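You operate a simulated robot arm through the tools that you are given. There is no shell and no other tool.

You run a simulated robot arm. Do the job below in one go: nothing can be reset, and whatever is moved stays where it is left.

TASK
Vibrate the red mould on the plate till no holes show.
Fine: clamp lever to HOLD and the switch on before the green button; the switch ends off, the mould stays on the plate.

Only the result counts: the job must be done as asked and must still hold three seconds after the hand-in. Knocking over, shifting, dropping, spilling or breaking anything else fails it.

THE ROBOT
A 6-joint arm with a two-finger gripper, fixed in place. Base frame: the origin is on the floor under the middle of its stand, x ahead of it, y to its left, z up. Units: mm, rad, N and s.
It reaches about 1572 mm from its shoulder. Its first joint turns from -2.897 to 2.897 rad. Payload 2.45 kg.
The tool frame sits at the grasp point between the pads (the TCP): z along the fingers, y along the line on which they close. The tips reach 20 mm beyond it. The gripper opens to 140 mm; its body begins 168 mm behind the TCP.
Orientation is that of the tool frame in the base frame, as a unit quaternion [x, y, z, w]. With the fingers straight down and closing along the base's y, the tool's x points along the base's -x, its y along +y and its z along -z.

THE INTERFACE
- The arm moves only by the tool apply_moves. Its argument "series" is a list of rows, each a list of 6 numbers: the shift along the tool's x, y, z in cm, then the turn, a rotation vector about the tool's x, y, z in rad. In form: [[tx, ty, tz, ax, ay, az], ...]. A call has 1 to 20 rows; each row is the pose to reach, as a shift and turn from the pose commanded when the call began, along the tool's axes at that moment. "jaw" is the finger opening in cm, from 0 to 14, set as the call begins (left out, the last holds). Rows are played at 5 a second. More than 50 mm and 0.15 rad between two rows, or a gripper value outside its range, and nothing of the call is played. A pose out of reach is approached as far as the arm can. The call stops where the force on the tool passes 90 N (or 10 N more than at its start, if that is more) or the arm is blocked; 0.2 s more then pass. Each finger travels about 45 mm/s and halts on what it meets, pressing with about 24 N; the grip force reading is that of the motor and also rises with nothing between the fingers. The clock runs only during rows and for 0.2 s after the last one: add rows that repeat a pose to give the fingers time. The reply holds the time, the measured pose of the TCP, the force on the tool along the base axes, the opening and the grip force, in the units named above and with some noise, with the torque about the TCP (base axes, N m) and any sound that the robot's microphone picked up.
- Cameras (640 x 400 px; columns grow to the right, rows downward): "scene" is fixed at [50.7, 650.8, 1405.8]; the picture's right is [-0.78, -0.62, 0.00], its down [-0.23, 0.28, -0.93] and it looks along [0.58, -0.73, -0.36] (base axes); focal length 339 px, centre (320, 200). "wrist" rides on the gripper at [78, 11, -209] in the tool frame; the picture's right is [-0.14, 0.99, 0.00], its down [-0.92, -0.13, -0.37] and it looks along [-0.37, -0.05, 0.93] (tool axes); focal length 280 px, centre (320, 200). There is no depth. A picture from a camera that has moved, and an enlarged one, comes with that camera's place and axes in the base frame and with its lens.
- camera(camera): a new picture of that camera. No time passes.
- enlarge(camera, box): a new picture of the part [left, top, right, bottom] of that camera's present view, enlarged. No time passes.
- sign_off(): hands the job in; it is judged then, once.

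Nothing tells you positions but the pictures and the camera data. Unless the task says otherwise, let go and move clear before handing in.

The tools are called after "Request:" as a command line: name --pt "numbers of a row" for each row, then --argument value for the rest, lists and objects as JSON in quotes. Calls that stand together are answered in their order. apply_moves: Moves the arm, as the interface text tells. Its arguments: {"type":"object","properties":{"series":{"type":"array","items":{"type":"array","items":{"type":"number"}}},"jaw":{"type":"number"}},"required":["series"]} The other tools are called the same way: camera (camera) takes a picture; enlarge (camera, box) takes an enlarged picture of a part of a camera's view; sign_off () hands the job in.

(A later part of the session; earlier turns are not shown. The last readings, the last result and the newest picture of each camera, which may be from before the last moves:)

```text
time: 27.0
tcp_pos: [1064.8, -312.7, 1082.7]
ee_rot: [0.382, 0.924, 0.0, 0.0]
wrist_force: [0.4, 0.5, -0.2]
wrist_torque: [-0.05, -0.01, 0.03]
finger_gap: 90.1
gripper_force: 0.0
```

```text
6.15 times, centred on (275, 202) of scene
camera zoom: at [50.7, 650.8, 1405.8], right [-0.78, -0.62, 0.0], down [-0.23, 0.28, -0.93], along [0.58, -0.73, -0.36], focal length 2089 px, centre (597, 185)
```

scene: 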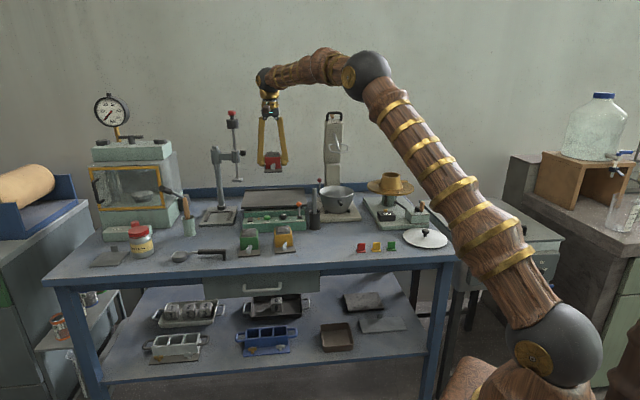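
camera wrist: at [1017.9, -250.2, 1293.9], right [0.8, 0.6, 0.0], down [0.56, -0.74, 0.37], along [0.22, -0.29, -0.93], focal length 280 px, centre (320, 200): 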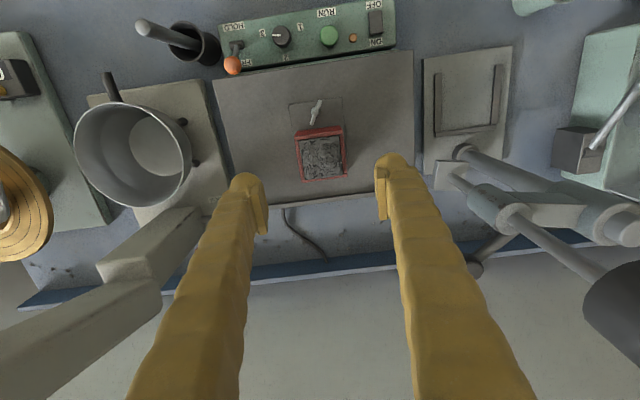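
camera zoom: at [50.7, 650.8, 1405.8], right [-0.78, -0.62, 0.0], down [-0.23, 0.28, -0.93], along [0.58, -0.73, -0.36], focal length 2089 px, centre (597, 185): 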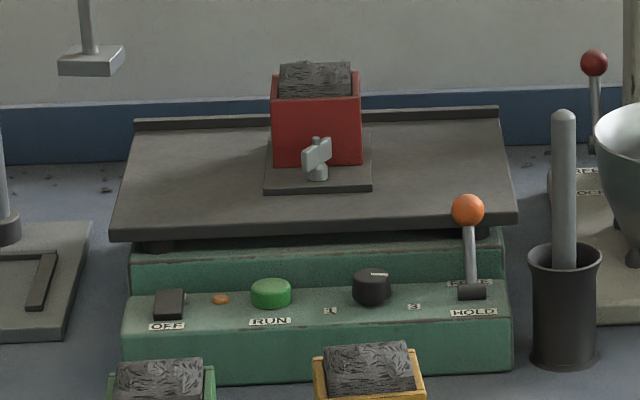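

The mould stands upright on the plate. Now the lever, which needs its ball and pivot measured from this view.

Request:
enlarge --camera "wrist" --box '[200, 0, 300, 90]'

Request:
enlarge --camera "wrist" --box '[300, 0, 400, 80]'

Request:
enlarge --camera "scene" --box '[280, 195, 320, 225]'

Request:
enlarge --camera "scene" --box '[245, 205, 290, 235]'

```text
4.44 times, centred on (250, 45) of wrist
camera zoom: at [1017.9, -250.2, 1293.9], right [0.8, 0.6, 0.0], down [0.56, -0.74, 0.37], along [0.22, -0.29, -0.93], focal length 1246 px, centre (631, 889)
```

zoom: 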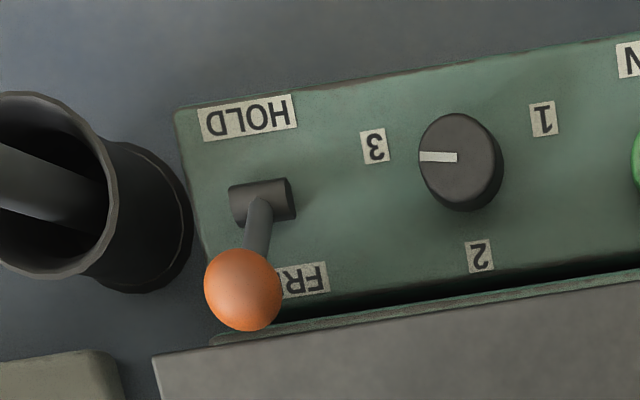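

```text
5.00 times, centred on (350, 40) of wrist
camera zoom: at [1017.9, -250.2, 1293.9], right [0.8, 0.6, 0.0], down [0.56, -0.74, 0.37], along [0.22, -0.29, -0.93], focal length 1402 px, centre (170, 1000)
```

zoom: 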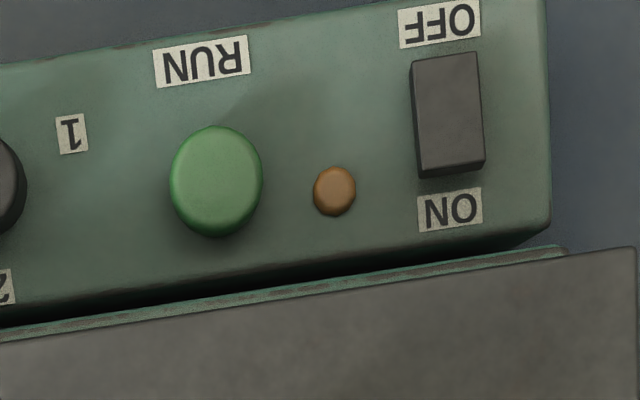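

```text
13.33 times, centred on (300, 210) of scene
camera zoom: at [50.7, 650.8, 1405.8], right [-0.78, -0.62, 0.0], down [-0.23, 0.28, -0.93], along [0.58, -0.73, -0.36], focal length 4526 px, centre (587, 67)
```

zoom: 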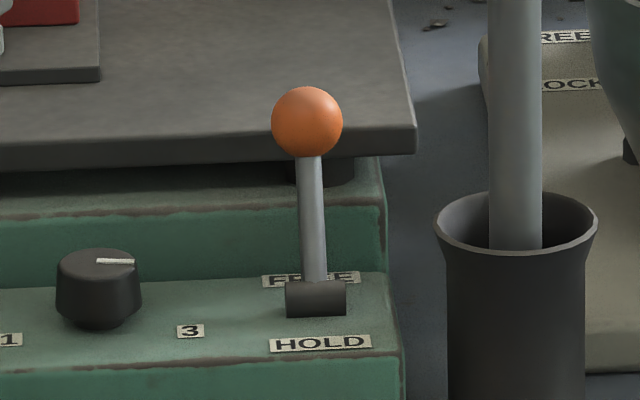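

```text
13.33 times, centred on (268, 220) of scene
camera zoom: at [50.7, 650.8, 1405.8], right [-0.78, -0.62, 0.0], down [-0.23, 0.28, -0.93], along [0.58, -0.73, -0.36], focal length 4526 px, centre (1020, -67)
```

zoom: 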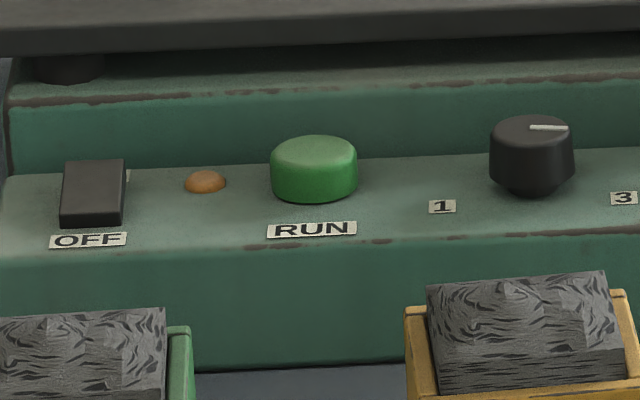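

The mould is on the plate and the lever ball is at about (913, -297, 895), pivoting at about (893, -277, 849) and tilted back to FREE. I'll close the gripper, position it behind the ball above the plate edge, and then push the ball forward to HOLD, staying clear of the mug and pestle.

Request:
apply_moves --pt "0 0 0 0 0 0" --pt "2.2 -2.4 0 0 0 0" --pt "4.4 -4.9 0 0 0 0" --pt "6.6 -7.3 0 0 0 0" --pt "8.74 -9.75 0 0 0 0" --pt "8.74 -9.75 0 0 0 0" --pt "8.74 -9.75 0 0 0 0" --jaw 0

Request:
camera --camera "wrist"

Request:
enlarge --camera "scene" --box '[240, 130, 340, 230]'

```text
time: 28.6
tcp_pos: [933.7, -319.8, 1087.1]
ee_rot: [0.383, 0.924, 0.0, 0.0]
wrist_force: [1.1, 0.6, 0.5]
wrist_torque: [-0.05, 0.04, 0.03]
finger_gap: 0.1
gripper_force: 23.6
```

```text
taken
camera wrist: at [886.5, -255.5, 1295.7], right [0.8, 0.6, 0.0], down [0.56, -0.74, 0.37], along [0.22, -0.29, -0.93], focal length 280 px, centre (320, 200)
```

wrist: 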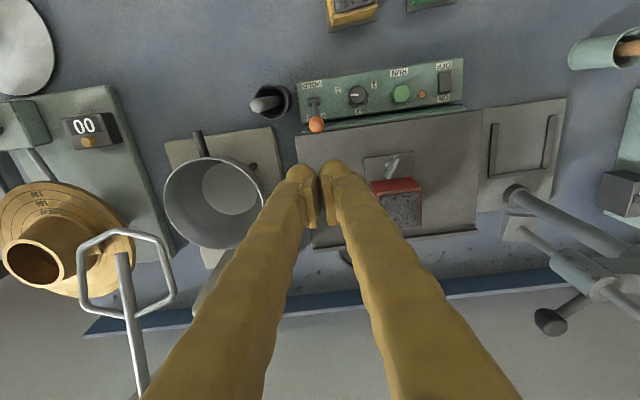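

```text
4.00 times, centred on (290, 180) of scene
camera zoom: at [50.7, 650.8, 1405.8], right [-0.78, -0.62, 0.0], down [-0.23, 0.28, -0.93], along [0.58, -0.73, -0.36], focal length 1358 px, centre (440, 280)
```

zoom: 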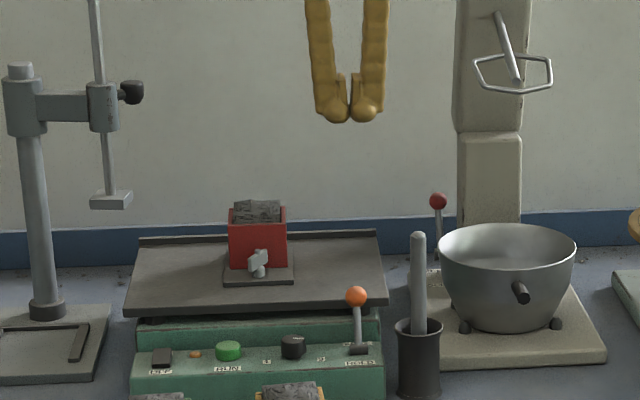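

The closed tips are behind the ball's line and there is a notch between them. The ball's position is confirmed at (912, -296). I'll go down behind it.

Request:
apply_moves --pt "0 0 4 0 0 0" --pt "0 0 8 0 0 0" --pt "0 0 12 0 0 0" --pt "0 0 15 0 0 0" --pt "0 0 16 0 0 0" --pt "0 0 16.5 0 0 0" --pt "0 0 16.5 0 0 0"

Request:
camera --camera "wrist"

Request:
enlarge --camera "scene" --box '[260, 170, 330, 230]'

```text
time: 30.2
tcp_pos: [933.4, -318.7, 920.1]
ee_rot: [0.382, 0.924, 0.0, 0.0]
wrist_force: [0.0, 0.4, -0.3]
wrist_torque: [0.0, -0.02, 0.01]
finger_gap: 0.2
gripper_force: 24.4
```

```text
taken
camera wrist: at [886.9, -255.6, 1129.7], right [0.8, 0.6, 0.0], down [0.56, -0.74, 0.37], along [0.22, -0.29, -0.93], focal length 280 px, centre (320, 200)
```

wrist: 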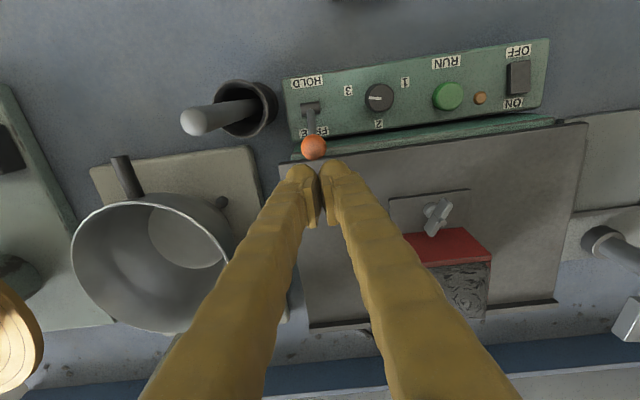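

```text
6.67 times, centred on (295, 200) of scene
camera zoom: at [50.7, 650.8, 1405.8], right [-0.78, -0.62, 0.0], down [-0.23, 0.28, -0.93], along [0.58, -0.73, -0.36], focal length 2263 px, centre (487, 200)
```

zoom: 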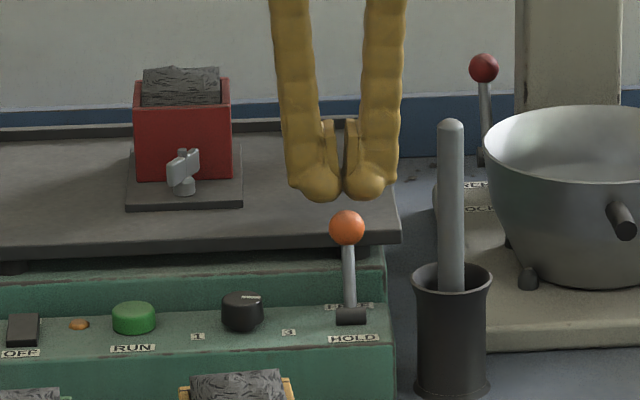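

The notch is lined up with the ball. I'll go down to about 5 mm above the plate and start pushing forward in small steps.

Request:
apply_moves --pt "0 0 0.6 0 0 0" --pt "0 0 1.1 0 0 0" --pt "0 0 1.1 0 0 0" --pt "0.5 0 1.1 0 0 0" --pt "1.0 0 1.1 0 0 0" --pt "1.5 0 1.1 0 0 0" --pt "2.0 0 1.1 0 0 0" --pt "2.0 0 1.1 0 0 0"

Request:
enlarge --camera "scene" --box '[270, 180, 330, 230]'

Request:
camera --camera "wrist"

```text
time: 32.0
tcp_pos: [921.3, -305.3, 909.8]
ee_rot: [0.382, 0.924, 0.001, 0.0]
wrist_force: [0.2, 0.6, 0.1]
wrist_torque: [0.0, 0.0, -0.01]
finger_gap: 0.0
gripper_force: 24.1
```

```text
8.00 times, centred on (300, 205) of scene
camera zoom: at [50.7, 650.8, 1405.8], right [-0.78, -0.62, 0.0], down [-0.23, 0.28, -0.93], along [0.58, -0.73, -0.36], focal length 2715 px, centre (480, 160)
```

zoom: 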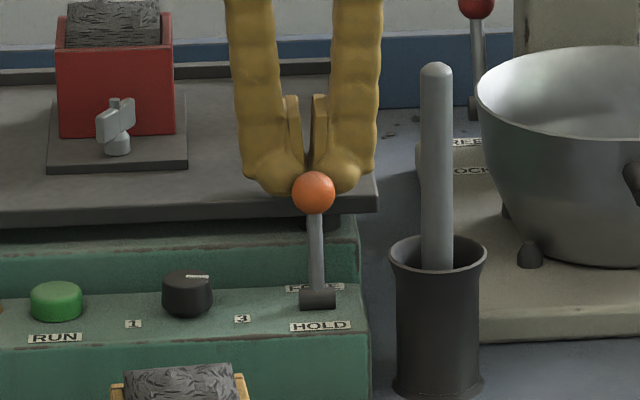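

```text
taken
camera wrist: at [873.9, -241.9, 1119.1], right [0.8, 0.6, 0.0], down [0.56, -0.74, 0.37], along [0.22, -0.29, -0.93], focal length 280 px, centre (320, 200)
```

wrist: 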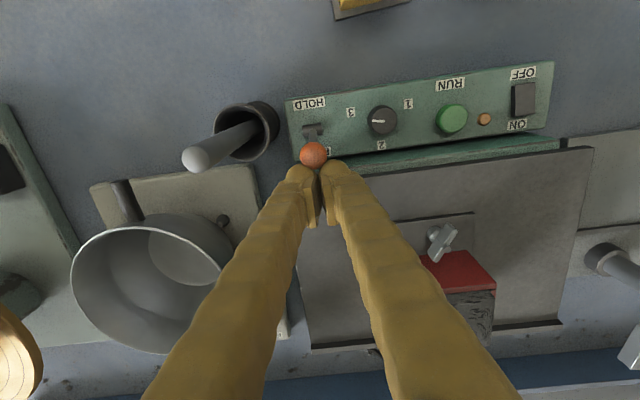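

The ball sits right in front of the notch. I'll keep pushing forward.

Request:
apply_moves --pt "0.5 0 0 0 0 0" --pt "1.0 0 0 0 0 0" --pt "1.5 0 0 0 0 0" --pt "2.0 0 0 0 0 0" --pt "2.5 0 0 0 0 0" --pt "3.0 0 0 0 0 0" --pt "3.0 0 0 0 0 0"

Request:
enlarge --camera "scene" --box '[270, 180, 330, 230]'

Request:
camera --camera "wrist"

```text
time: 33.6
tcp_pos: [898.9, -283.1, 910.4]
ee_rot: [0.383, 0.924, 0.0, 0.001]
wrist_force: [0.1, -0.2, -0.4]
wrist_torque: [-0.01, -0.01, 0.03]
finger_gap: 0.0
gripper_force: 24.1
```

```text
8.00 times, centred on (300, 205) of scene
camera zoom: at [50.7, 650.8, 1405.8], right [-0.78, -0.62, 0.0], down [-0.23, 0.28, -0.93], along [0.58, -0.73, -0.36], focal length 2715 px, centre (480, 160)
```

zoom: 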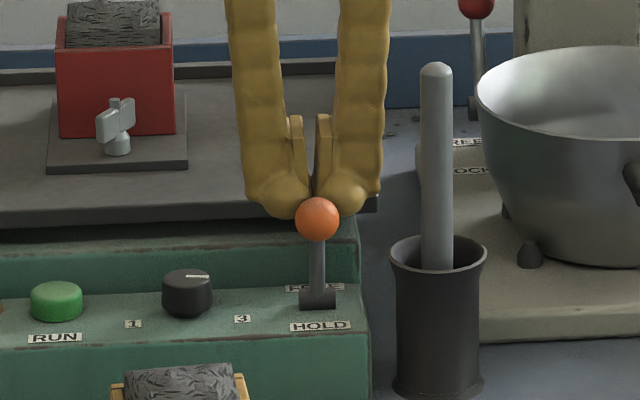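

```text
taken
camera wrist: at [851.2, -219.9, 1119.7], right [0.8, 0.6, 0.0], down [0.56, -0.74, 0.37], along [0.22, -0.29, -0.93], focal length 280 px, centre (320, 200)
```

wrist: 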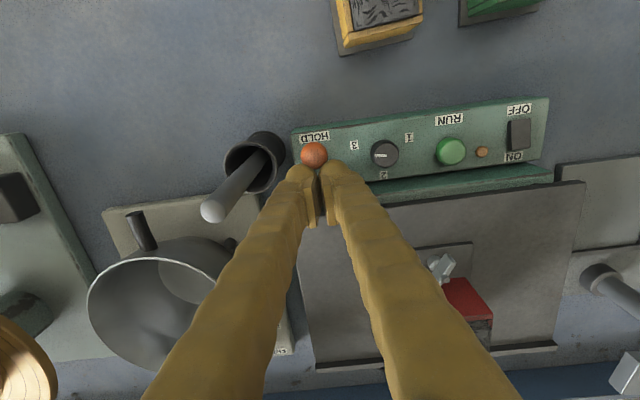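

The lever moves freely and is about upright. The pestle has clear space beside the fingers. Continuing to HOLD.

Request:
apply_moves --pt "0.5 0 0 0 0 0" --pt "1.0 0 0 0 0 0" --pt "1.5 0 0 0 0 0" --pt "2.0 0 0.2 0 0 0" --pt "2.0 0 0.2 0 0 0"

Request:
enlarge --camera "scene" --box '[270, 180, 330, 230]'

Request:
camera --camera "wrist"

```text
time: 34.8
tcp_pos: [885.2, -268.2, 908.3]
ee_rot: [0.383, 0.924, -0.001, 0.0]
wrist_force: [2.7, -3.6, 4.6]
wrist_torque: [-0.02, -0.02, 0.07]
finger_gap: 0.0
gripper_force: 24.0
```

```text
8.00 times, centred on (300, 205) of scene
camera zoom: at [50.7, 650.8, 1405.8], right [-0.78, -0.62, 0.0], down [-0.23, 0.28, -0.93], along [0.58, -0.73, -0.36], focal length 2715 px, centre (480, 160)
```

zoom: 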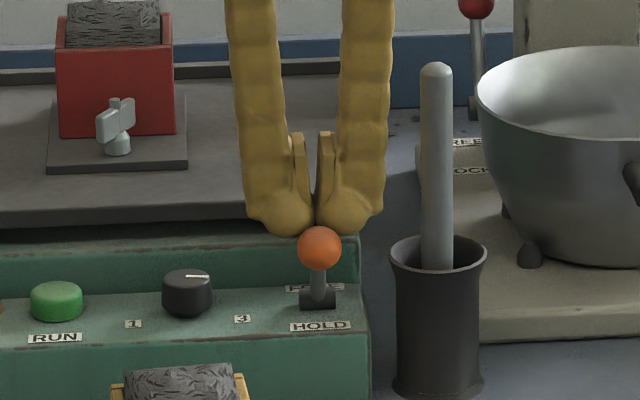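

```text
taken
camera wrist: at [837.6, -206.2, 1117.7], right [0.8, 0.6, 0.0], down [0.56, -0.74, 0.37], along [0.22, -0.29, -0.93], focal length 280 px, centre (320, 200)
```

wrist: 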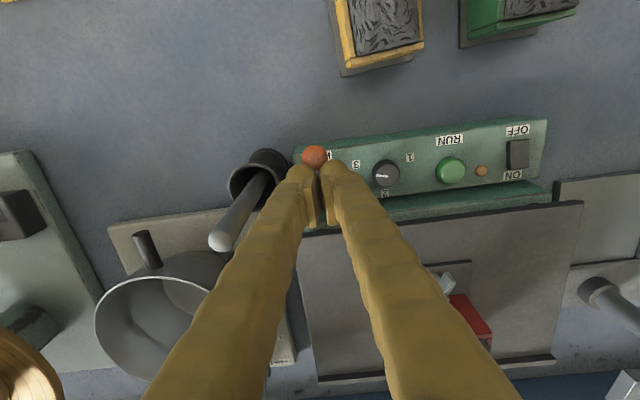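

The ball is now forward over the HOLD label and resistance is starting. I'll nudge a few millimetres more to be sure it is at its end stop.

Request:
apply_moves --pt "0.2 0 0 0 0 0" --pt "0.4 0 0 0 0 0" --pt "0.4 0 0 0 0 0"

Request:
enlarge --camera "scene" --box '[270, 180, 330, 230]'

```text
time: 35.6
tcp_pos: [882.9, -268.1, 909.3]
ee_rot: [0.383, 0.924, 0.0, 0.001]
wrist_force: [13.4, -23.6, 16.3]
wrist_torque: [-0.26, -0.15, 0.27]
finger_gap: 6.1
gripper_force: 29.4
```

```text
8.00 times, centred on (300, 205) of scene
camera zoom: at [50.7, 650.8, 1405.8], right [-0.78, -0.62, 0.0], down [-0.23, 0.28, -0.93], along [0.58, -0.73, -0.36], focal length 2715 px, centre (480, 160)
```

zoom: 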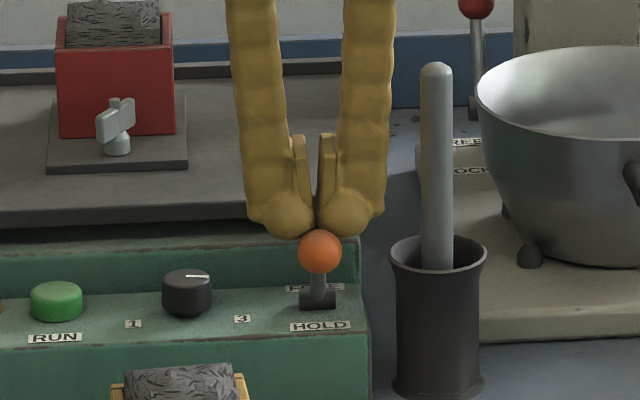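

The force rose to about 30 N with the ball not moving, so the lever is at its HOLD stop. I'll back off, rise and check it stays there.

Request:
apply_moves --pt "-0.8 0 0 0 0 0" --pt "-1.6 0 0 0 0 0" --pt "-1.6 0 -3 0 0 0" --pt "-1.6 0 -7 0 0 0" --pt "-1.6 0 -11 0 0 0" --pt "-1.6 0 -15 0 0 0" --pt "-1.6 0 -15 0 0 0"

Request:
enlarge --camera "scene" --box '[240, 180, 330, 240]'

Request:
camera --camera "wrist"

```text
time: 37.2
tcp_pos: [891.4, -279.0, 1057.9]
ee_rot: [0.383, 0.924, 0.0, 0.0]
wrist_force: [0.3, -0.2, 0.5]
wrist_torque: [0.02, -0.01, 0.0]
finger_gap: 0.0
gripper_force: 29.0
```

```text
6.67 times, centred on (285, 210) of scene
camera zoom: at [50.7, 650.8, 1405.8], right [-0.78, -0.62, 0.0], down [-0.23, 0.28, -0.93], along [0.58, -0.73, -0.36], focal length 2263 px, centre (553, 133)
```

zoom: 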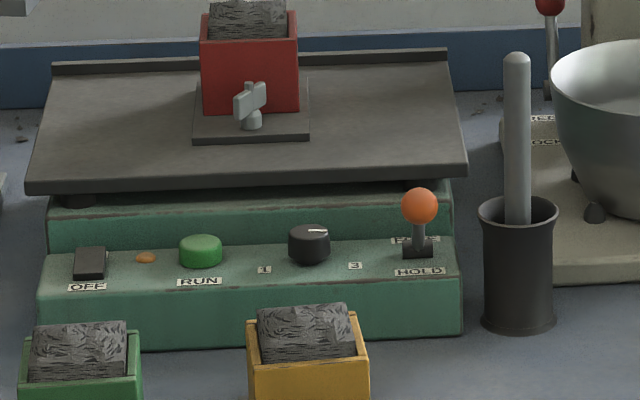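

```text
taken
camera wrist: at [844.3, -216.6, 1265.6], right [0.8, 0.6, 0.0], down [0.56, -0.74, 0.37], along [0.22, -0.29, -0.93], focal length 280 px, centre (320, 200)
```

wrist: 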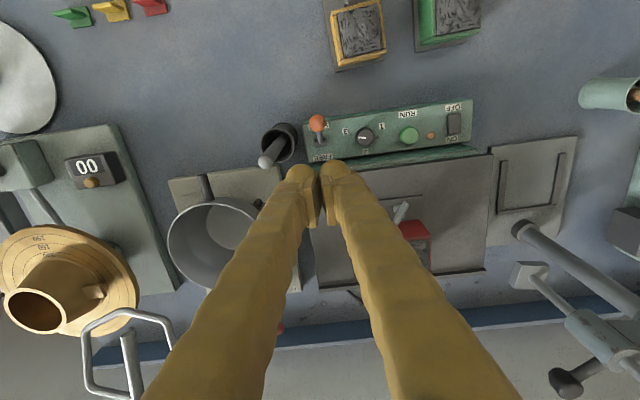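

The lever stays at HOLD: the ball is forward and the FREE label now shows. Next is the switch, with its centre near (1030, -139, 852). Its front (OFF) end is down, so I need to press the rear (ON) end.

Request:
apply_moves --pt "-0.1 3.5 0 0 0 0" --pt "-0.3 7 0 0 0 0" --pt "-0.5 10.5 0 0 0 0" --pt "-0.7 14 0 0 0 0" --pt "-0.9 17.5 0 0 0 0" --pt "-1.04 20.87 0 0 0 0" --pt "-1.04 20.87 0 0 0 0" --pt "-1.04 20.87 0 0 0 0" --jaw 0

Request:
camera --camera "wrist"

Request:
enlarge --camera "wrist" --box '[220, 90, 380, 190]'

Request:
enlarge --camera "scene" --box '[215, 130, 305, 240]'

```text
time: 39.0
tcp_pos: [1050.4, -135.1, 1060.2]
ee_rot: [0.382, 0.924, 0.0, 0.0]
wrist_force: [0.4, 0.1, 0.3]
wrist_torque: [0.0, 0.01, 0.0]
finger_gap: 0.0
gripper_force: 29.7
```

```text
taken
camera wrist: at [1002.5, -71.9, 1268.1], right [0.8, 0.6, 0.0], down [0.56, -0.74, 0.37], along [0.22, -0.29, -0.93], focal length 280 px, centre (320, 200)
```

wrist: 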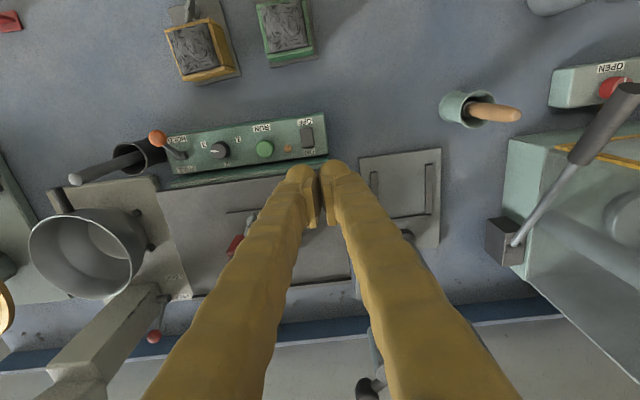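

```text
4.00 times, centred on (300, 140) of wrist
camera zoom: at [1002.5, -71.9, 1268.1], right [0.8, 0.6, 0.0], down [0.56, -0.74, 0.37], along [0.22, -0.29, -0.93], focal length 1122 px, centre (400, 440)
```

zoom: 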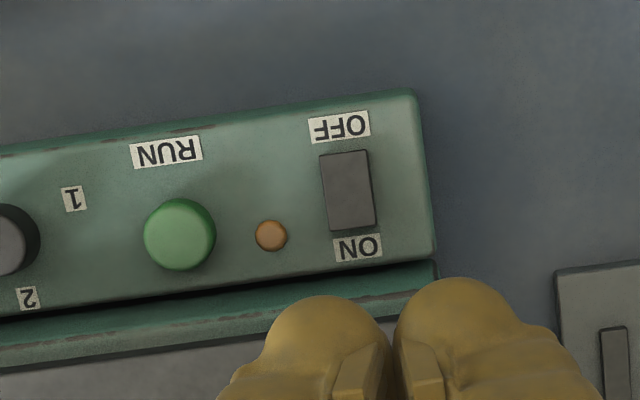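

```text
3.64 times, centred on (260, 185) of scene
camera zoom: at [50.7, 650.8, 1405.8], right [-0.78, -0.62, 0.0], down [-0.23, 0.28, -0.93], along [0.58, -0.73, -0.36], focal length 1234 px, centre (538, 254)
```

zoom: 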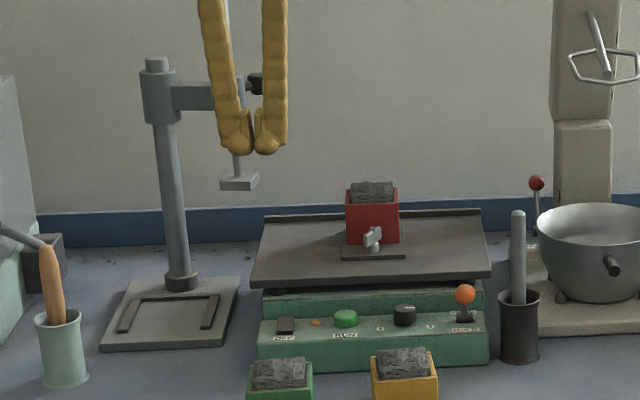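

The switch centre is confirmed at (1029, -139), with the ON end at the rear. The left fingertip bulb sits 15 mm off the TCP, so I'll put it just behind the switch centre and go down to about 5 mm above.

Request:
apply_moves --pt "0.5 0 2 0 0 0" --pt "0.5 0 6 0 0 0" --pt "0.5 0 10 0 0 0" --pt "0.5 0 14 0 0 0" --pt "0.5 0 16.5 0 0 0" --pt "0.5 0 17.8 0 0 0" --pt "0.5 0 17.8 0 0 0" --pt "0.5 0 17.8 0 0 0"

Request:
enlarge --camera "wrist" --box '[220, 90, 380, 190]'

Request:
enlarge --camera "scene" --box '[235, 190, 290, 230]'

```text
time: 40.8
tcp_pos: [1047.0, -134.2, 880.1]
ee_rot: [0.383, 0.924, 0.0, -0.001]
wrist_force: [-0.2, -0.3, 0.5]
wrist_torque: [0.0, 0.03, 0.01]
finger_gap: 0.0
gripper_force: 29.0
```

```text
4.00 times, centred on (300, 140) of wrist
camera zoom: at [997.9, -71.4, 1088.7], right [0.8, 0.6, 0.0], down [0.56, -0.74, 0.37], along [0.22, -0.29, -0.93], focal length 1122 px, centre (400, 440)
```

zoom: 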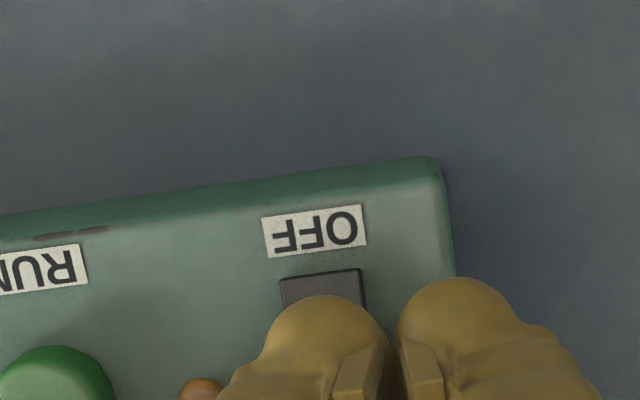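

```text
10.00 times, centred on (262, 210) of scene
camera zoom: at [50.7, 650.8, 1405.8], right [-0.78, -0.62, 0.0], down [-0.23, 0.28, -0.93], along [0.58, -0.73, -0.36], focal length 3394 px, centre (895, 100)
```

zoom: 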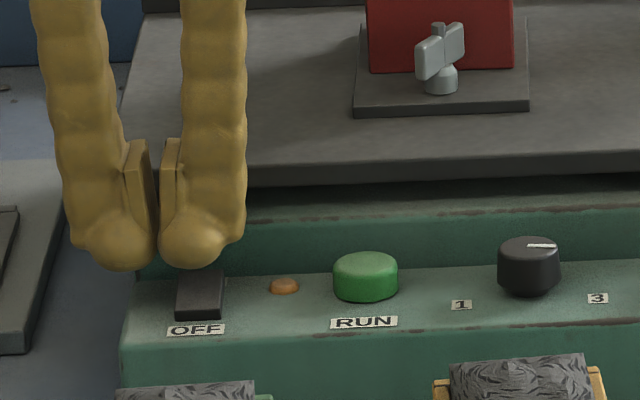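

The bulb is over the ON end, about 3 mm too far left. I'll correct that and press gently.

Request:
apply_moves --pt "0 -0.25 0.2 0 0 0" --pt "0 -0.25 0.4 0 0 0" --pt "0 -0.25 0.6 0 0 0" --pt "0 -0.25 0.8 0 0 0" --pt "0 -0.25 0.9 0 0 0" --pt "0 -0.25 0.9 0 0 0"

Request:
enlarge --camera "scene" --box '[235, 190, 290, 230]'

```text
time: 42.2
tcp_pos: [1043.0, -136.1, 872.8]
ee_rot: [0.382, 0.924, 0.0, 0.001]
wrist_force: [-0.4, 0.1, -0.6]
wrist_torque: [-0.02, 0.0, 0.01]
finger_gap: 0.0
gripper_force: 29.6
```

```text
10.00 times, centred on (262, 210) of scene
camera zoom: at [50.7, 650.8, 1405.8], right [-0.78, -0.62, 0.0], down [-0.23, 0.28, -0.93], along [0.58, -0.73, -0.36], focal length 3394 px, centre (895, 100)
```

zoom: 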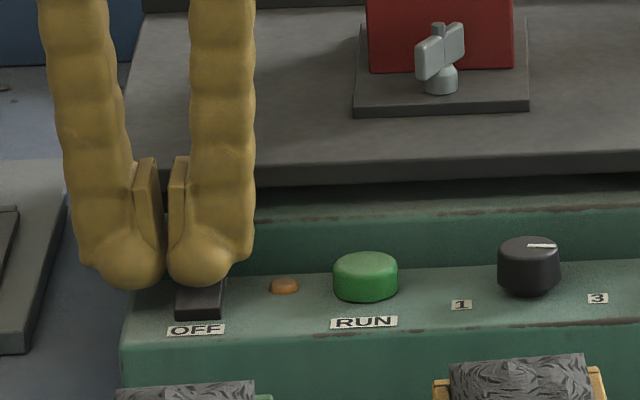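

No contact yet (force about zero). I'll continue down in 1 mm steps.

Request:
apply_moves --pt "0 0 0.1 0 0 0" --pt "0 0 0.2 0 0 0" --pt "0 0 0.3 0 0 0" --pt "0 0 0.3 0 0 0"

Request:
enlarge --camera "scene" --box '[235, 190, 290, 230]'

```text
time: 43.2
tcp_pos: [1042.4, -134.3, 869.0]
ee_rot: [0.383, 0.924, 0.0, 0.001]
wrist_force: [1.0, -2.4, 7.0]
wrist_torque: [-0.11, 0.04, 0.0]
finger_gap: 0.2
gripper_force: 29.6
```

```text
10.00 times, centred on (262, 210) of scene
camera zoom: at [50.7, 650.8, 1405.8], right [-0.78, -0.62, 0.0], down [-0.23, 0.28, -0.93], along [0.58, -0.73, -0.36], focal length 3394 px, centre (895, 100)
```

zoom: 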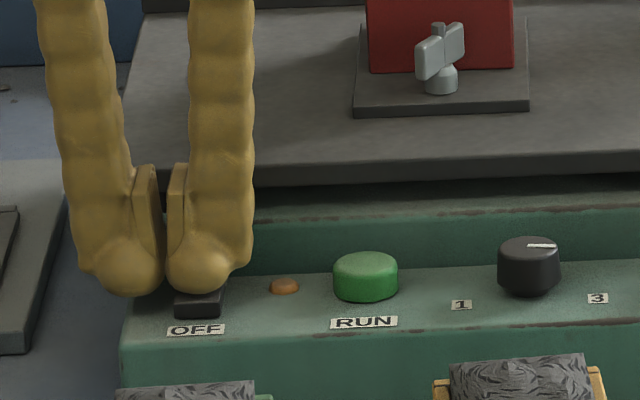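

Contact, at about 7 N. I'll press a little further until it tips over.

Request:
apply_moves --pt "0 0 0.1 0 0 0" --pt "0 0 0.2 0 0 0" --pt "0 0 0.2 0 0 0"

Request:
enlarge --camera "scene" --box '[235, 190, 290, 230]'

```text
time: 44.0
tcp_pos: [1042.0, -135.0, 870.2]
ee_rot: [0.383, 0.924, 0.001, 0.001]
wrist_force: [-5.3, -2.4, 47.2]
wrist_torque: [-0.08, 0.77, -0.02]
finger_gap: 0.0
gripper_force: 29.8
```

```text
10.00 times, centred on (262, 210) of scene
camera zoom: at [50.7, 650.8, 1405.8], right [-0.78, -0.62, 0.0], down [-0.23, 0.28, -0.93], along [0.58, -0.73, -0.36], focal length 3394 px, centre (895, 100)
```

zoom: 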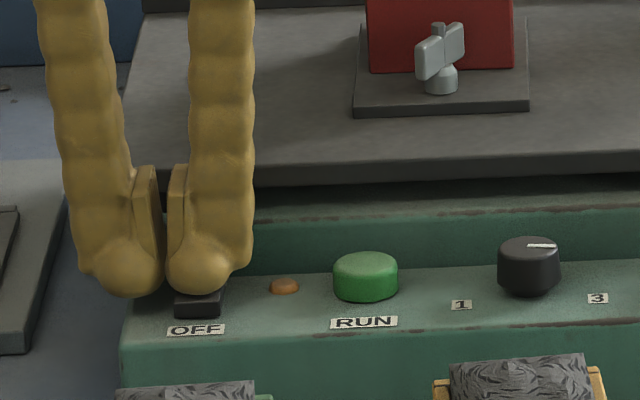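

Force is 47 N and nothing is moving further, so the rocker may have tipped or bottomed. I'll lift off and look.

Request:
apply_moves --pt "0 0 -2 0 0 0" --pt "0 0 -5 0 0 0" --pt "0 0 -9 0 0 0" --pt "0 0 -12 0 0 0" --pt "0 0 -12 0 0 0"

Request:
enlarge --camera "scene" --box '[235, 190, 290, 230]'

Request:
enlarge --camera "wrist" --box '[220, 90, 380, 190]'

```text
time: 45.2
tcp_pos: [1041.7, -137.7, 983.8]
ee_rot: [0.383, 0.924, 0.0, 0.0]
wrist_force: [-0.1, -0.4, -0.5]
wrist_torque: [-0.01, 0.05, 0.02]
finger_gap: 0.0
gripper_force: 29.3
```

```text
10.00 times, centred on (262, 210) of scene
camera zoom: at [50.7, 650.8, 1405.8], right [-0.78, -0.62, 0.0], down [-0.23, 0.28, -0.93], along [0.58, -0.73, -0.36], focal length 3394 px, centre (895, 100)
```

zoom: 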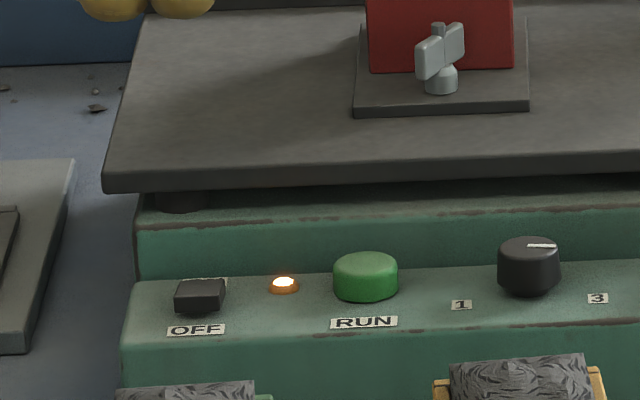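

```text
4.00 times, centred on (300, 140) of wrist
camera zoom: at [994.7, -74.9, 1192.7], right [0.8, 0.6, 0.0], down [0.56, -0.74, 0.37], along [0.22, -0.29, -0.93], focal length 1122 px, centre (400, 440)
```

zoom: 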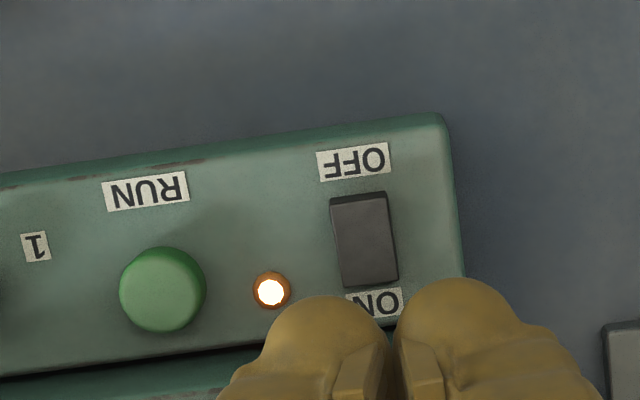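

The switch is ON and its lamp is lit. I'll record how the mortar surface looks now, then move over the green button at about (989, -189, 854).

Request:
enlarge --camera "scene" --box '[262, 175, 292, 205]'

Request:
apply_moves --pt "0 -3 0 0 0 0" --pt "0 -6 0 0 0 0" --pt "0 -7.66 0 0 0 0" --pt "0 -7.66 4 0 0 0" --pt "0 -7.66 8 0 0 0" --pt "0 -7.66 10.3 0 0 0" --pt "0 -7.66 10.3 0 0 0" --pt "0 -7.66 10.3 0 0 0"

Request:
enlarge --camera "scene" --box '[245, 185, 305, 230]'

Request:
camera --camera "wrist"

```text
13.33 times, centred on (277, 190) of scene
camera zoom: at [50.7, 650.8, 1405.8], right [-0.78, -0.62, 0.0], down [-0.23, 0.28, -0.93], along [0.58, -0.73, -0.36], focal length 4526 px, centre (893, 333)
```

zoom: 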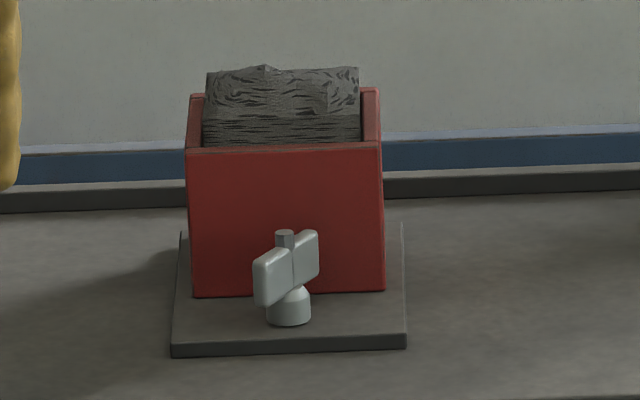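

```text
time: 47.0
tcp_pos: [991.7, -188.9, 883.7]
ee_rot: [0.383, 0.924, -0.001, -0.001]
wrist_force: [0.9, -0.2, 0.3]
wrist_torque: [0.0, 0.0, -0.01]
finger_gap: 0.2
gripper_force: 29.4
```

```text
8.89 times, centred on (275, 208) of scene
camera zoom: at [50.7, 650.8, 1405.8], right [-0.78, -0.62, 0.0], down [-0.23, 0.28, -0.93], along [0.58, -0.73, -0.36], focal length 3017 px, centre (720, 133)
```

zoom: 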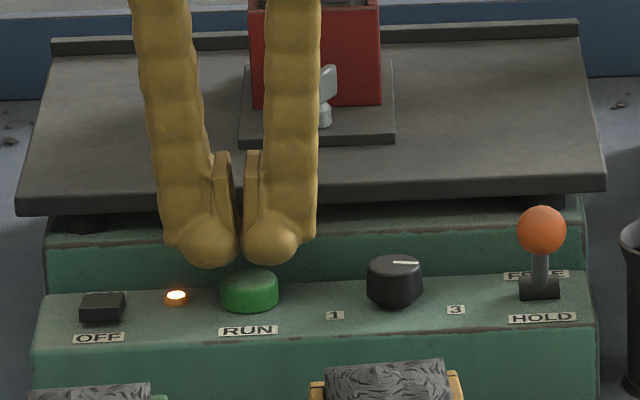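

```text
taken
camera wrist: at [943.9, -126.5, 1093.1], right [0.8, 0.6, 0.0], down [0.56, -0.74, 0.37], along [0.22, -0.29, -0.93], focal length 280 px, centre (320, 200)
```

wrist: 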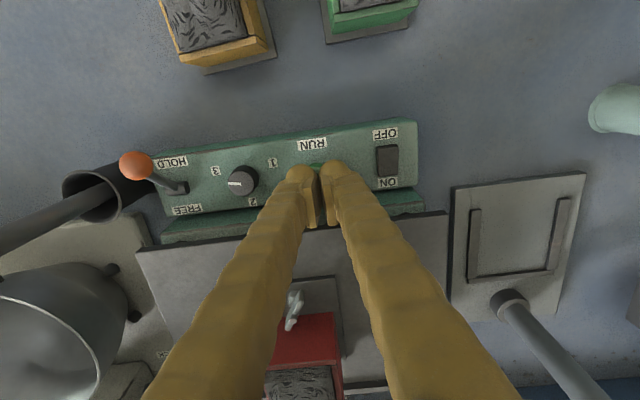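

The notch is about 4 mm left of the button's centre. I'll correct that and press down gently.

Request:
apply_moves --pt "0 -0.35 0.4 0 0 0" --pt "0 -0.35 0.8 0 0 0" --pt "0 -0.35 1.0 0 0 0" --pt "0 -0.35 1.1 0 0 0" --pt "0 -0.35 1.2 0 0 0"

Request:
enlarge --camera "scene" --box '[245, 185, 305, 230]'

```text
time: 48.2
tcp_pos: [986.0, -192.2, 871.9]
ee_rot: [0.383, 0.924, 0.0, 0.001]
wrist_force: [-0.7, -0.4, 1.3]
wrist_torque: [-0.01, 0.01, -0.01]
finger_gap: 0.0
gripper_force: 29.7
```

```text
8.89 times, centred on (275, 208) of scene
camera zoom: at [50.7, 650.8, 1405.8], right [-0.78, -0.62, 0.0], down [-0.23, 0.28, -0.93], along [0.58, -0.73, -0.36], focal length 3017 px, centre (720, 133)
```

zoom: 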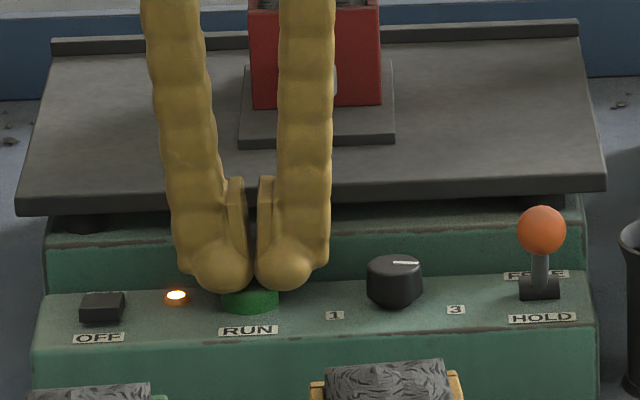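

Nearly touching. Continuing in 1 mm steps.

Request:
apply_moves --pt "0 0 0.1 0 0 0" --pt "0 0 0.2 0 0 0"

Request:
enlarge --camera "scene" --box '[245, 185, 305, 230]'

```text
time: 48.8
tcp_pos: [987.0, -191.7, 869.0]
ee_rot: [0.383, 0.924, 0.0, 0.001]
wrist_force: [2.3, 0.1, 2.4]
wrist_torque: [0.01, -0.03, 0.0]
finger_gap: 0.0
gripper_force: 29.0
heard: click
```

```text
8.89 times, centred on (275, 208) of scene
camera zoom: at [50.7, 650.8, 1405.8], right [-0.78, -0.62, 0.0], down [-0.23, 0.28, -0.93], along [0.58, -0.73, -0.36], focal length 3017 px, centre (720, 133)
```

zoom: 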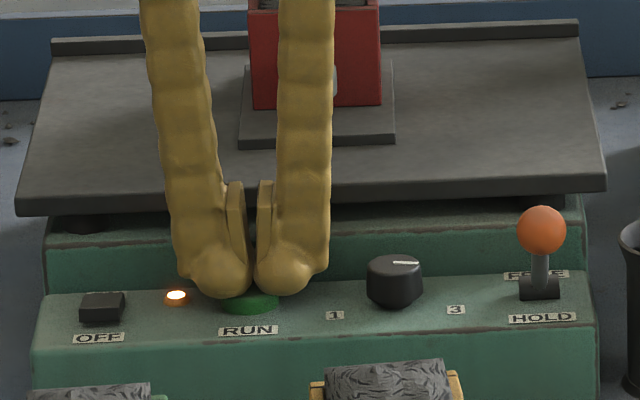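

A click was heard. I'll release the button by rising slightly, then listen and look.

Request:
apply_moves --pt "0 0 -1.5 0 0 0"

Request:
enlarge --camera "scene" --box '[245, 170, 305, 230]'

Request:
camera --camera "wrist"

```text
time: 49.2
tcp_pos: [985.7, -191.2, 884.8]
ee_rot: [0.383, 0.924, 0.0, 0.0]
wrist_force: [0.0, -0.3, 0.1]
wrist_torque: [0.0, 0.01, -0.02]
finger_gap: 0.2
gripper_force: 29.4
```

```text
6.67 times, centred on (275, 200) of scene
camera zoom: at [50.7, 650.8, 1405.8], right [-0.78, -0.62, 0.0], down [-0.23, 0.28, -0.93], along [0.58, -0.73, -0.36], focal length 2263 px, centre (620, 200)
```

zoom: 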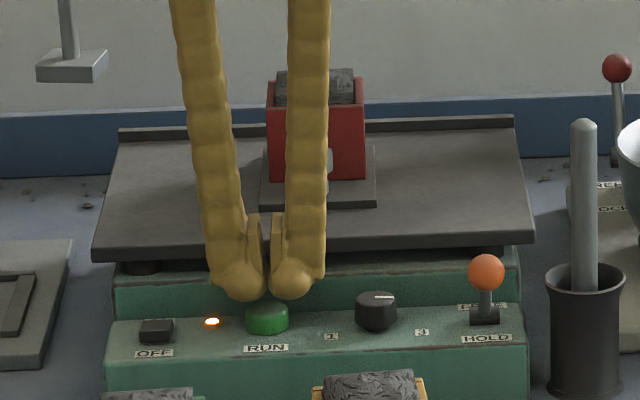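

```text
taken
camera wrist: at [939.4, -128.2, 1093.7], right [0.8, 0.6, 0.0], down [0.56, -0.74, 0.37], along [0.22, -0.29, -0.93], focal length 280 px, centre (320, 200)
```

wrist: 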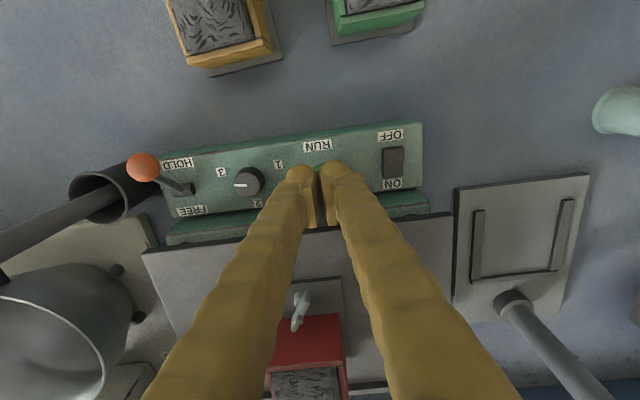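

No hum was reported after the release. I'll wait briefly to tell whether it latched or only runs while held.

Request:
apply_moves --pt "0 0 0 0 0 0" --pt "0 0 0 0 0 0"

Request:
enlarge --camera "wrist" --box '[240, 320, 360, 400]'

Request:
enlarge --camera "scene" --box '[262, 175, 292, 205]'

```text
time: 49.8
tcp_pos: [987.0, -190.7, 884.2]
ee_rot: [0.382, 0.924, 0.0, -0.001]
wrist_force: [-0.7, -0.7, 0.2]
wrist_torque: [-0.02, -0.02, 0.01]
finger_gap: 0.0
gripper_force: 29.9
```

```text
5.00 times, centred on (300, 360) of wrist
camera zoom: at [939.5, -128.3, 1094.2], right [0.8, 0.6, 0.0], down [0.56, -0.74, 0.37], along [0.22, -0.29, -0.93], focal length 1402 px, centre (420, -600)
```

zoom: 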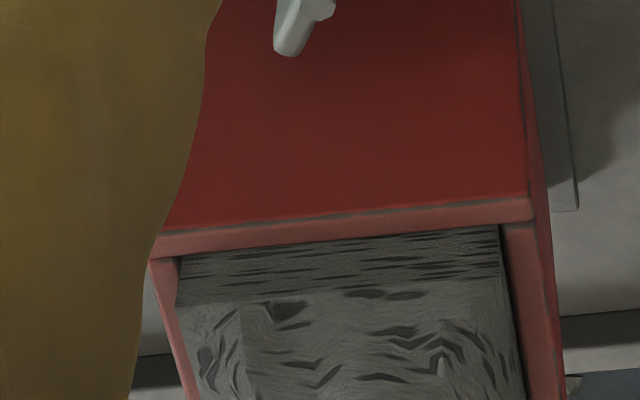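

```text
13.33 times, centred on (277, 190) of scene
camera zoom: at [50.7, 650.8, 1405.8], right [-0.78, -0.62, 0.0], down [-0.23, 0.28, -0.93], along [0.58, -0.73, -0.36], focal length 4526 px, centre (893, 333)
```

zoom: 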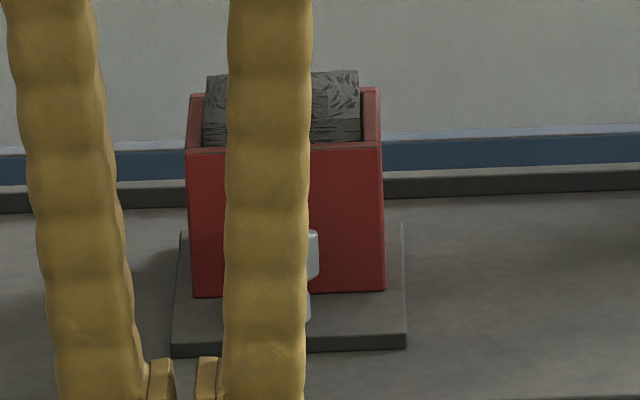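

The mortar has sunk about 1 mm already. I'll wait once more to see whether it is still running.

Request:
apply_moves --pt "0 0 0 0 0 0" --pt "0 0 0 0 0 0"

Request:
enlarge --camera "wrist" --box '[240, 320, 360, 400]'

Request:
enlarge --camera "scene" --box '[262, 175, 292, 205]'

```text
time: 50.4
tcp_pos: [987.5, -191.5, 884.2]
ee_rot: [0.383, 0.924, 0.0, 0.0]
wrist_force: [0.1, 0.1, 0.3]
wrist_torque: [0.0, 0.03, -0.01]
finger_gap: 0.1
gripper_force: 29.2
```

```text
5.00 times, centred on (300, 360) of wrist
camera zoom: at [939.5, -128.3, 1094.2], right [0.8, 0.6, 0.0], down [0.56, -0.74, 0.37], along [0.22, -0.29, -0.93], focal length 1402 px, centre (420, -600)
```

zoom: 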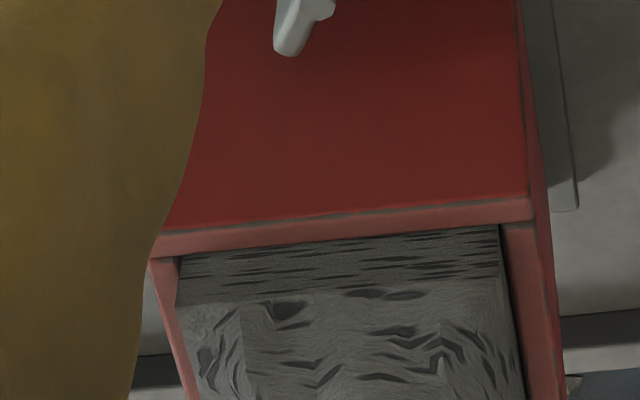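

```text
13.33 times, centred on (277, 190) of scene
camera zoom: at [50.7, 650.8, 1405.8], right [-0.78, -0.62, 0.0], down [-0.23, 0.28, -0.93], along [0.58, -0.73, -0.36], focal length 4526 px, centre (893, 333)
```

zoom: 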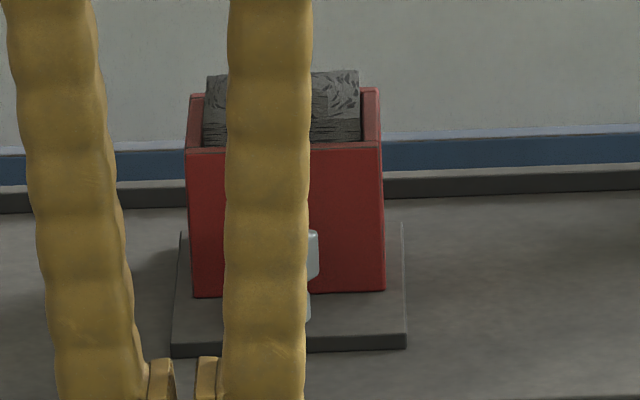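

The pictures are identical, so it runs only while the button is held. I'll press again and hold, checking the surface between short bursts.

Request:
apply_moves --pt "0 0 0.8 0 0 0" --pt "0 0 1.4 0 0 0" --pt "0 0 1.6 0 0 0" --pt "0 0 1.6 0 0 0" --pt "0 0 1.6 0 0 0"

Request:
enlarge --camera "wrist" --box '[240, 320, 360, 400]'

Request:
enlarge --camera "scene" --box '[262, 175, 292, 205]'

```text
time: 51.6
tcp_pos: [986.6, -190.5, 868.9]
ee_rot: [0.383, 0.924, 0.0, 0.0]
wrist_force: [1.3, 1.5, 3.1]
wrist_torque: [0.06, -0.01, 0.02]
finger_gap: 0.0
gripper_force: 29.7
heard: click
```

```text
5.00 times, centred on (300, 360) of wrist
camera zoom: at [939.9, -127.9, 1077.0], right [0.8, 0.6, 0.0], down [0.56, -0.74, 0.37], along [0.22, -0.29, -0.93], focal length 1402 px, centre (420, -600)
```

zoom: 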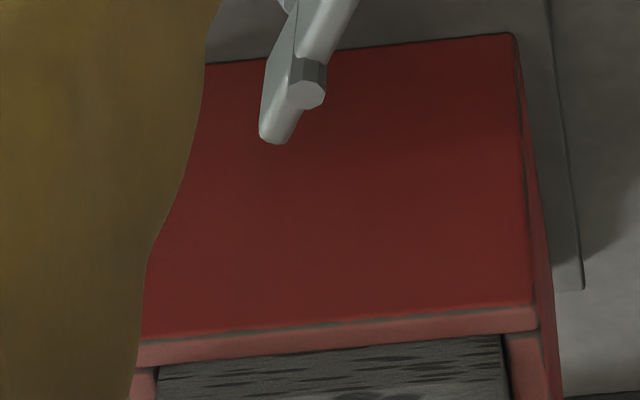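

```text
13.33 times, centred on (277, 190) of scene
camera zoom: at [50.7, 650.8, 1405.8], right [-0.78, -0.62, 0.0], down [-0.23, 0.28, -0.93], along [0.58, -0.73, -0.36], focal length 4526 px, centre (893, 333)
```

zoom: 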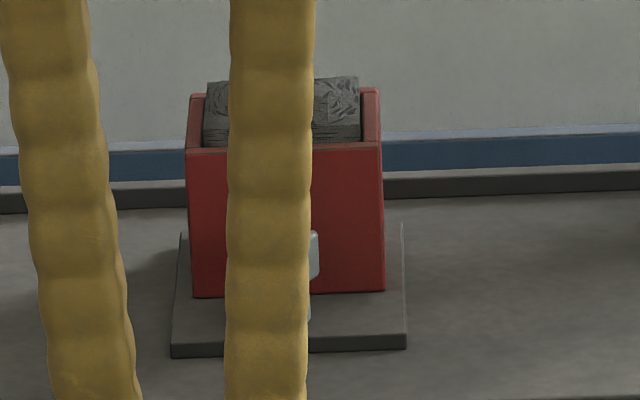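

It is sinking at about 10 px/s in this view, and the surface is getting smoother. Holding for about another second.

Request:
apply_moves --pt "0 0 0 0 0 0" --pt "0 0 0 0 0 0" --pt "0 0 0 0 0 0" --pt "0 0 0 0 0 0"

Request:
enlarge --camera "scene" --box '[262, 175, 292, 205]'

```text
time: 52.6
tcp_pos: [987.3, -190.5, 867.0]
ee_rot: [0.383, 0.924, 0.0, 0.0]
wrist_force: [1.9, 0.4, 4.4]
wrist_torque: [0.06, -0.01, 0.0]
finger_gap: 6.0
gripper_force: 29.8
```

```text
13.33 times, centred on (277, 190) of scene
camera zoom: at [50.7, 650.8, 1405.8], right [-0.78, -0.62, 0.0], down [-0.23, 0.28, -0.93], along [0.58, -0.73, -0.36], focal length 4526 px, centre (893, 333)
```

zoom: 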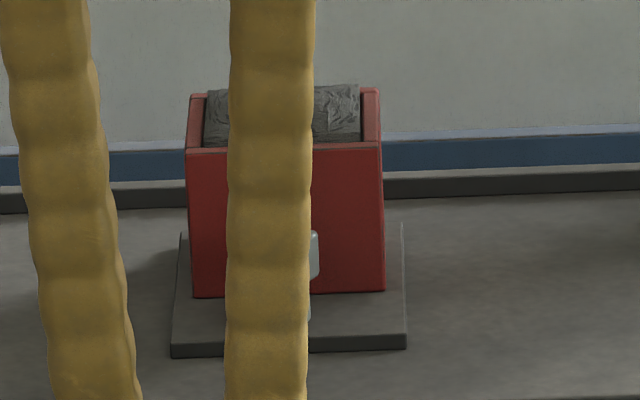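

It is almost level with the rim and smoother. Holding for another short burst.

Request:
apply_moves --pt "0 0 0 0 0 0" --pt "0 0 0 0 0 0" --pt "0 0 0 0 0 0"

Request:
enlarge --camera "scene" --box '[266, 177, 290, 192]'

Request:
enlarge --camera "scene" --box '[245, 185, 305, 230]'

```text
time: 53.4
tcp_pos: [987.5, -191.3, 869.2]
ee_rot: [0.382, 0.924, 0.001, 0.0]
wrist_force: [1.6, 0.2, 3.7]
wrist_torque: [0.02, 0.01, -0.05]
finger_gap: 6.2
gripper_force: 29.5
```

```text
16.00 times, centred on (278, 184) of scene
camera zoom: at [50.7, 650.8, 1405.8], right [-0.78, -0.62, 0.0], down [-0.23, 0.28, -0.93], along [0.58, -0.73, -0.36], focal length 5431 px, centre (992, 448)
```

zoom: 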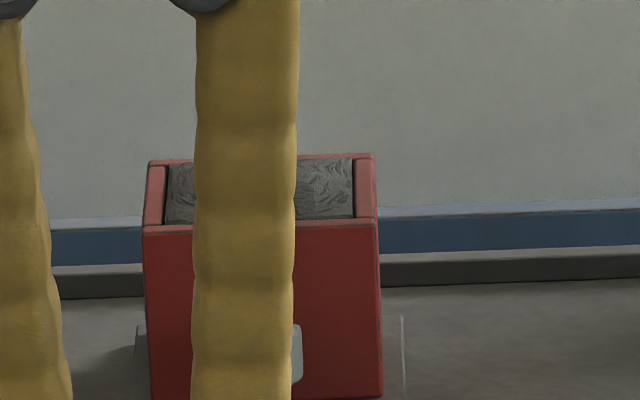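

```text
8.89 times, centred on (275, 208) of scene
camera zoom: at [50.7, 650.8, 1405.8], right [-0.78, -0.62, 0.0], down [-0.23, 0.28, -0.93], along [0.58, -0.73, -0.36], focal length 3017 px, centre (720, 133)
```

zoom: 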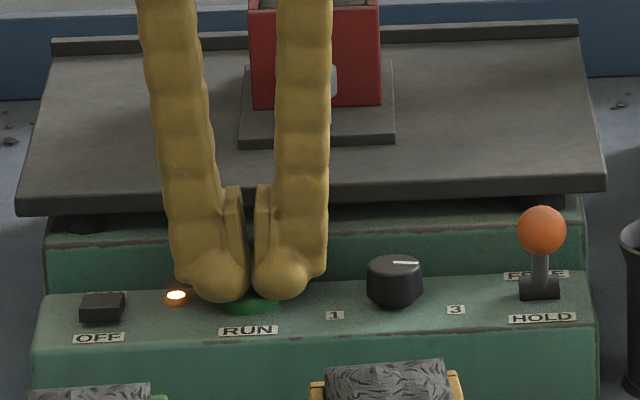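

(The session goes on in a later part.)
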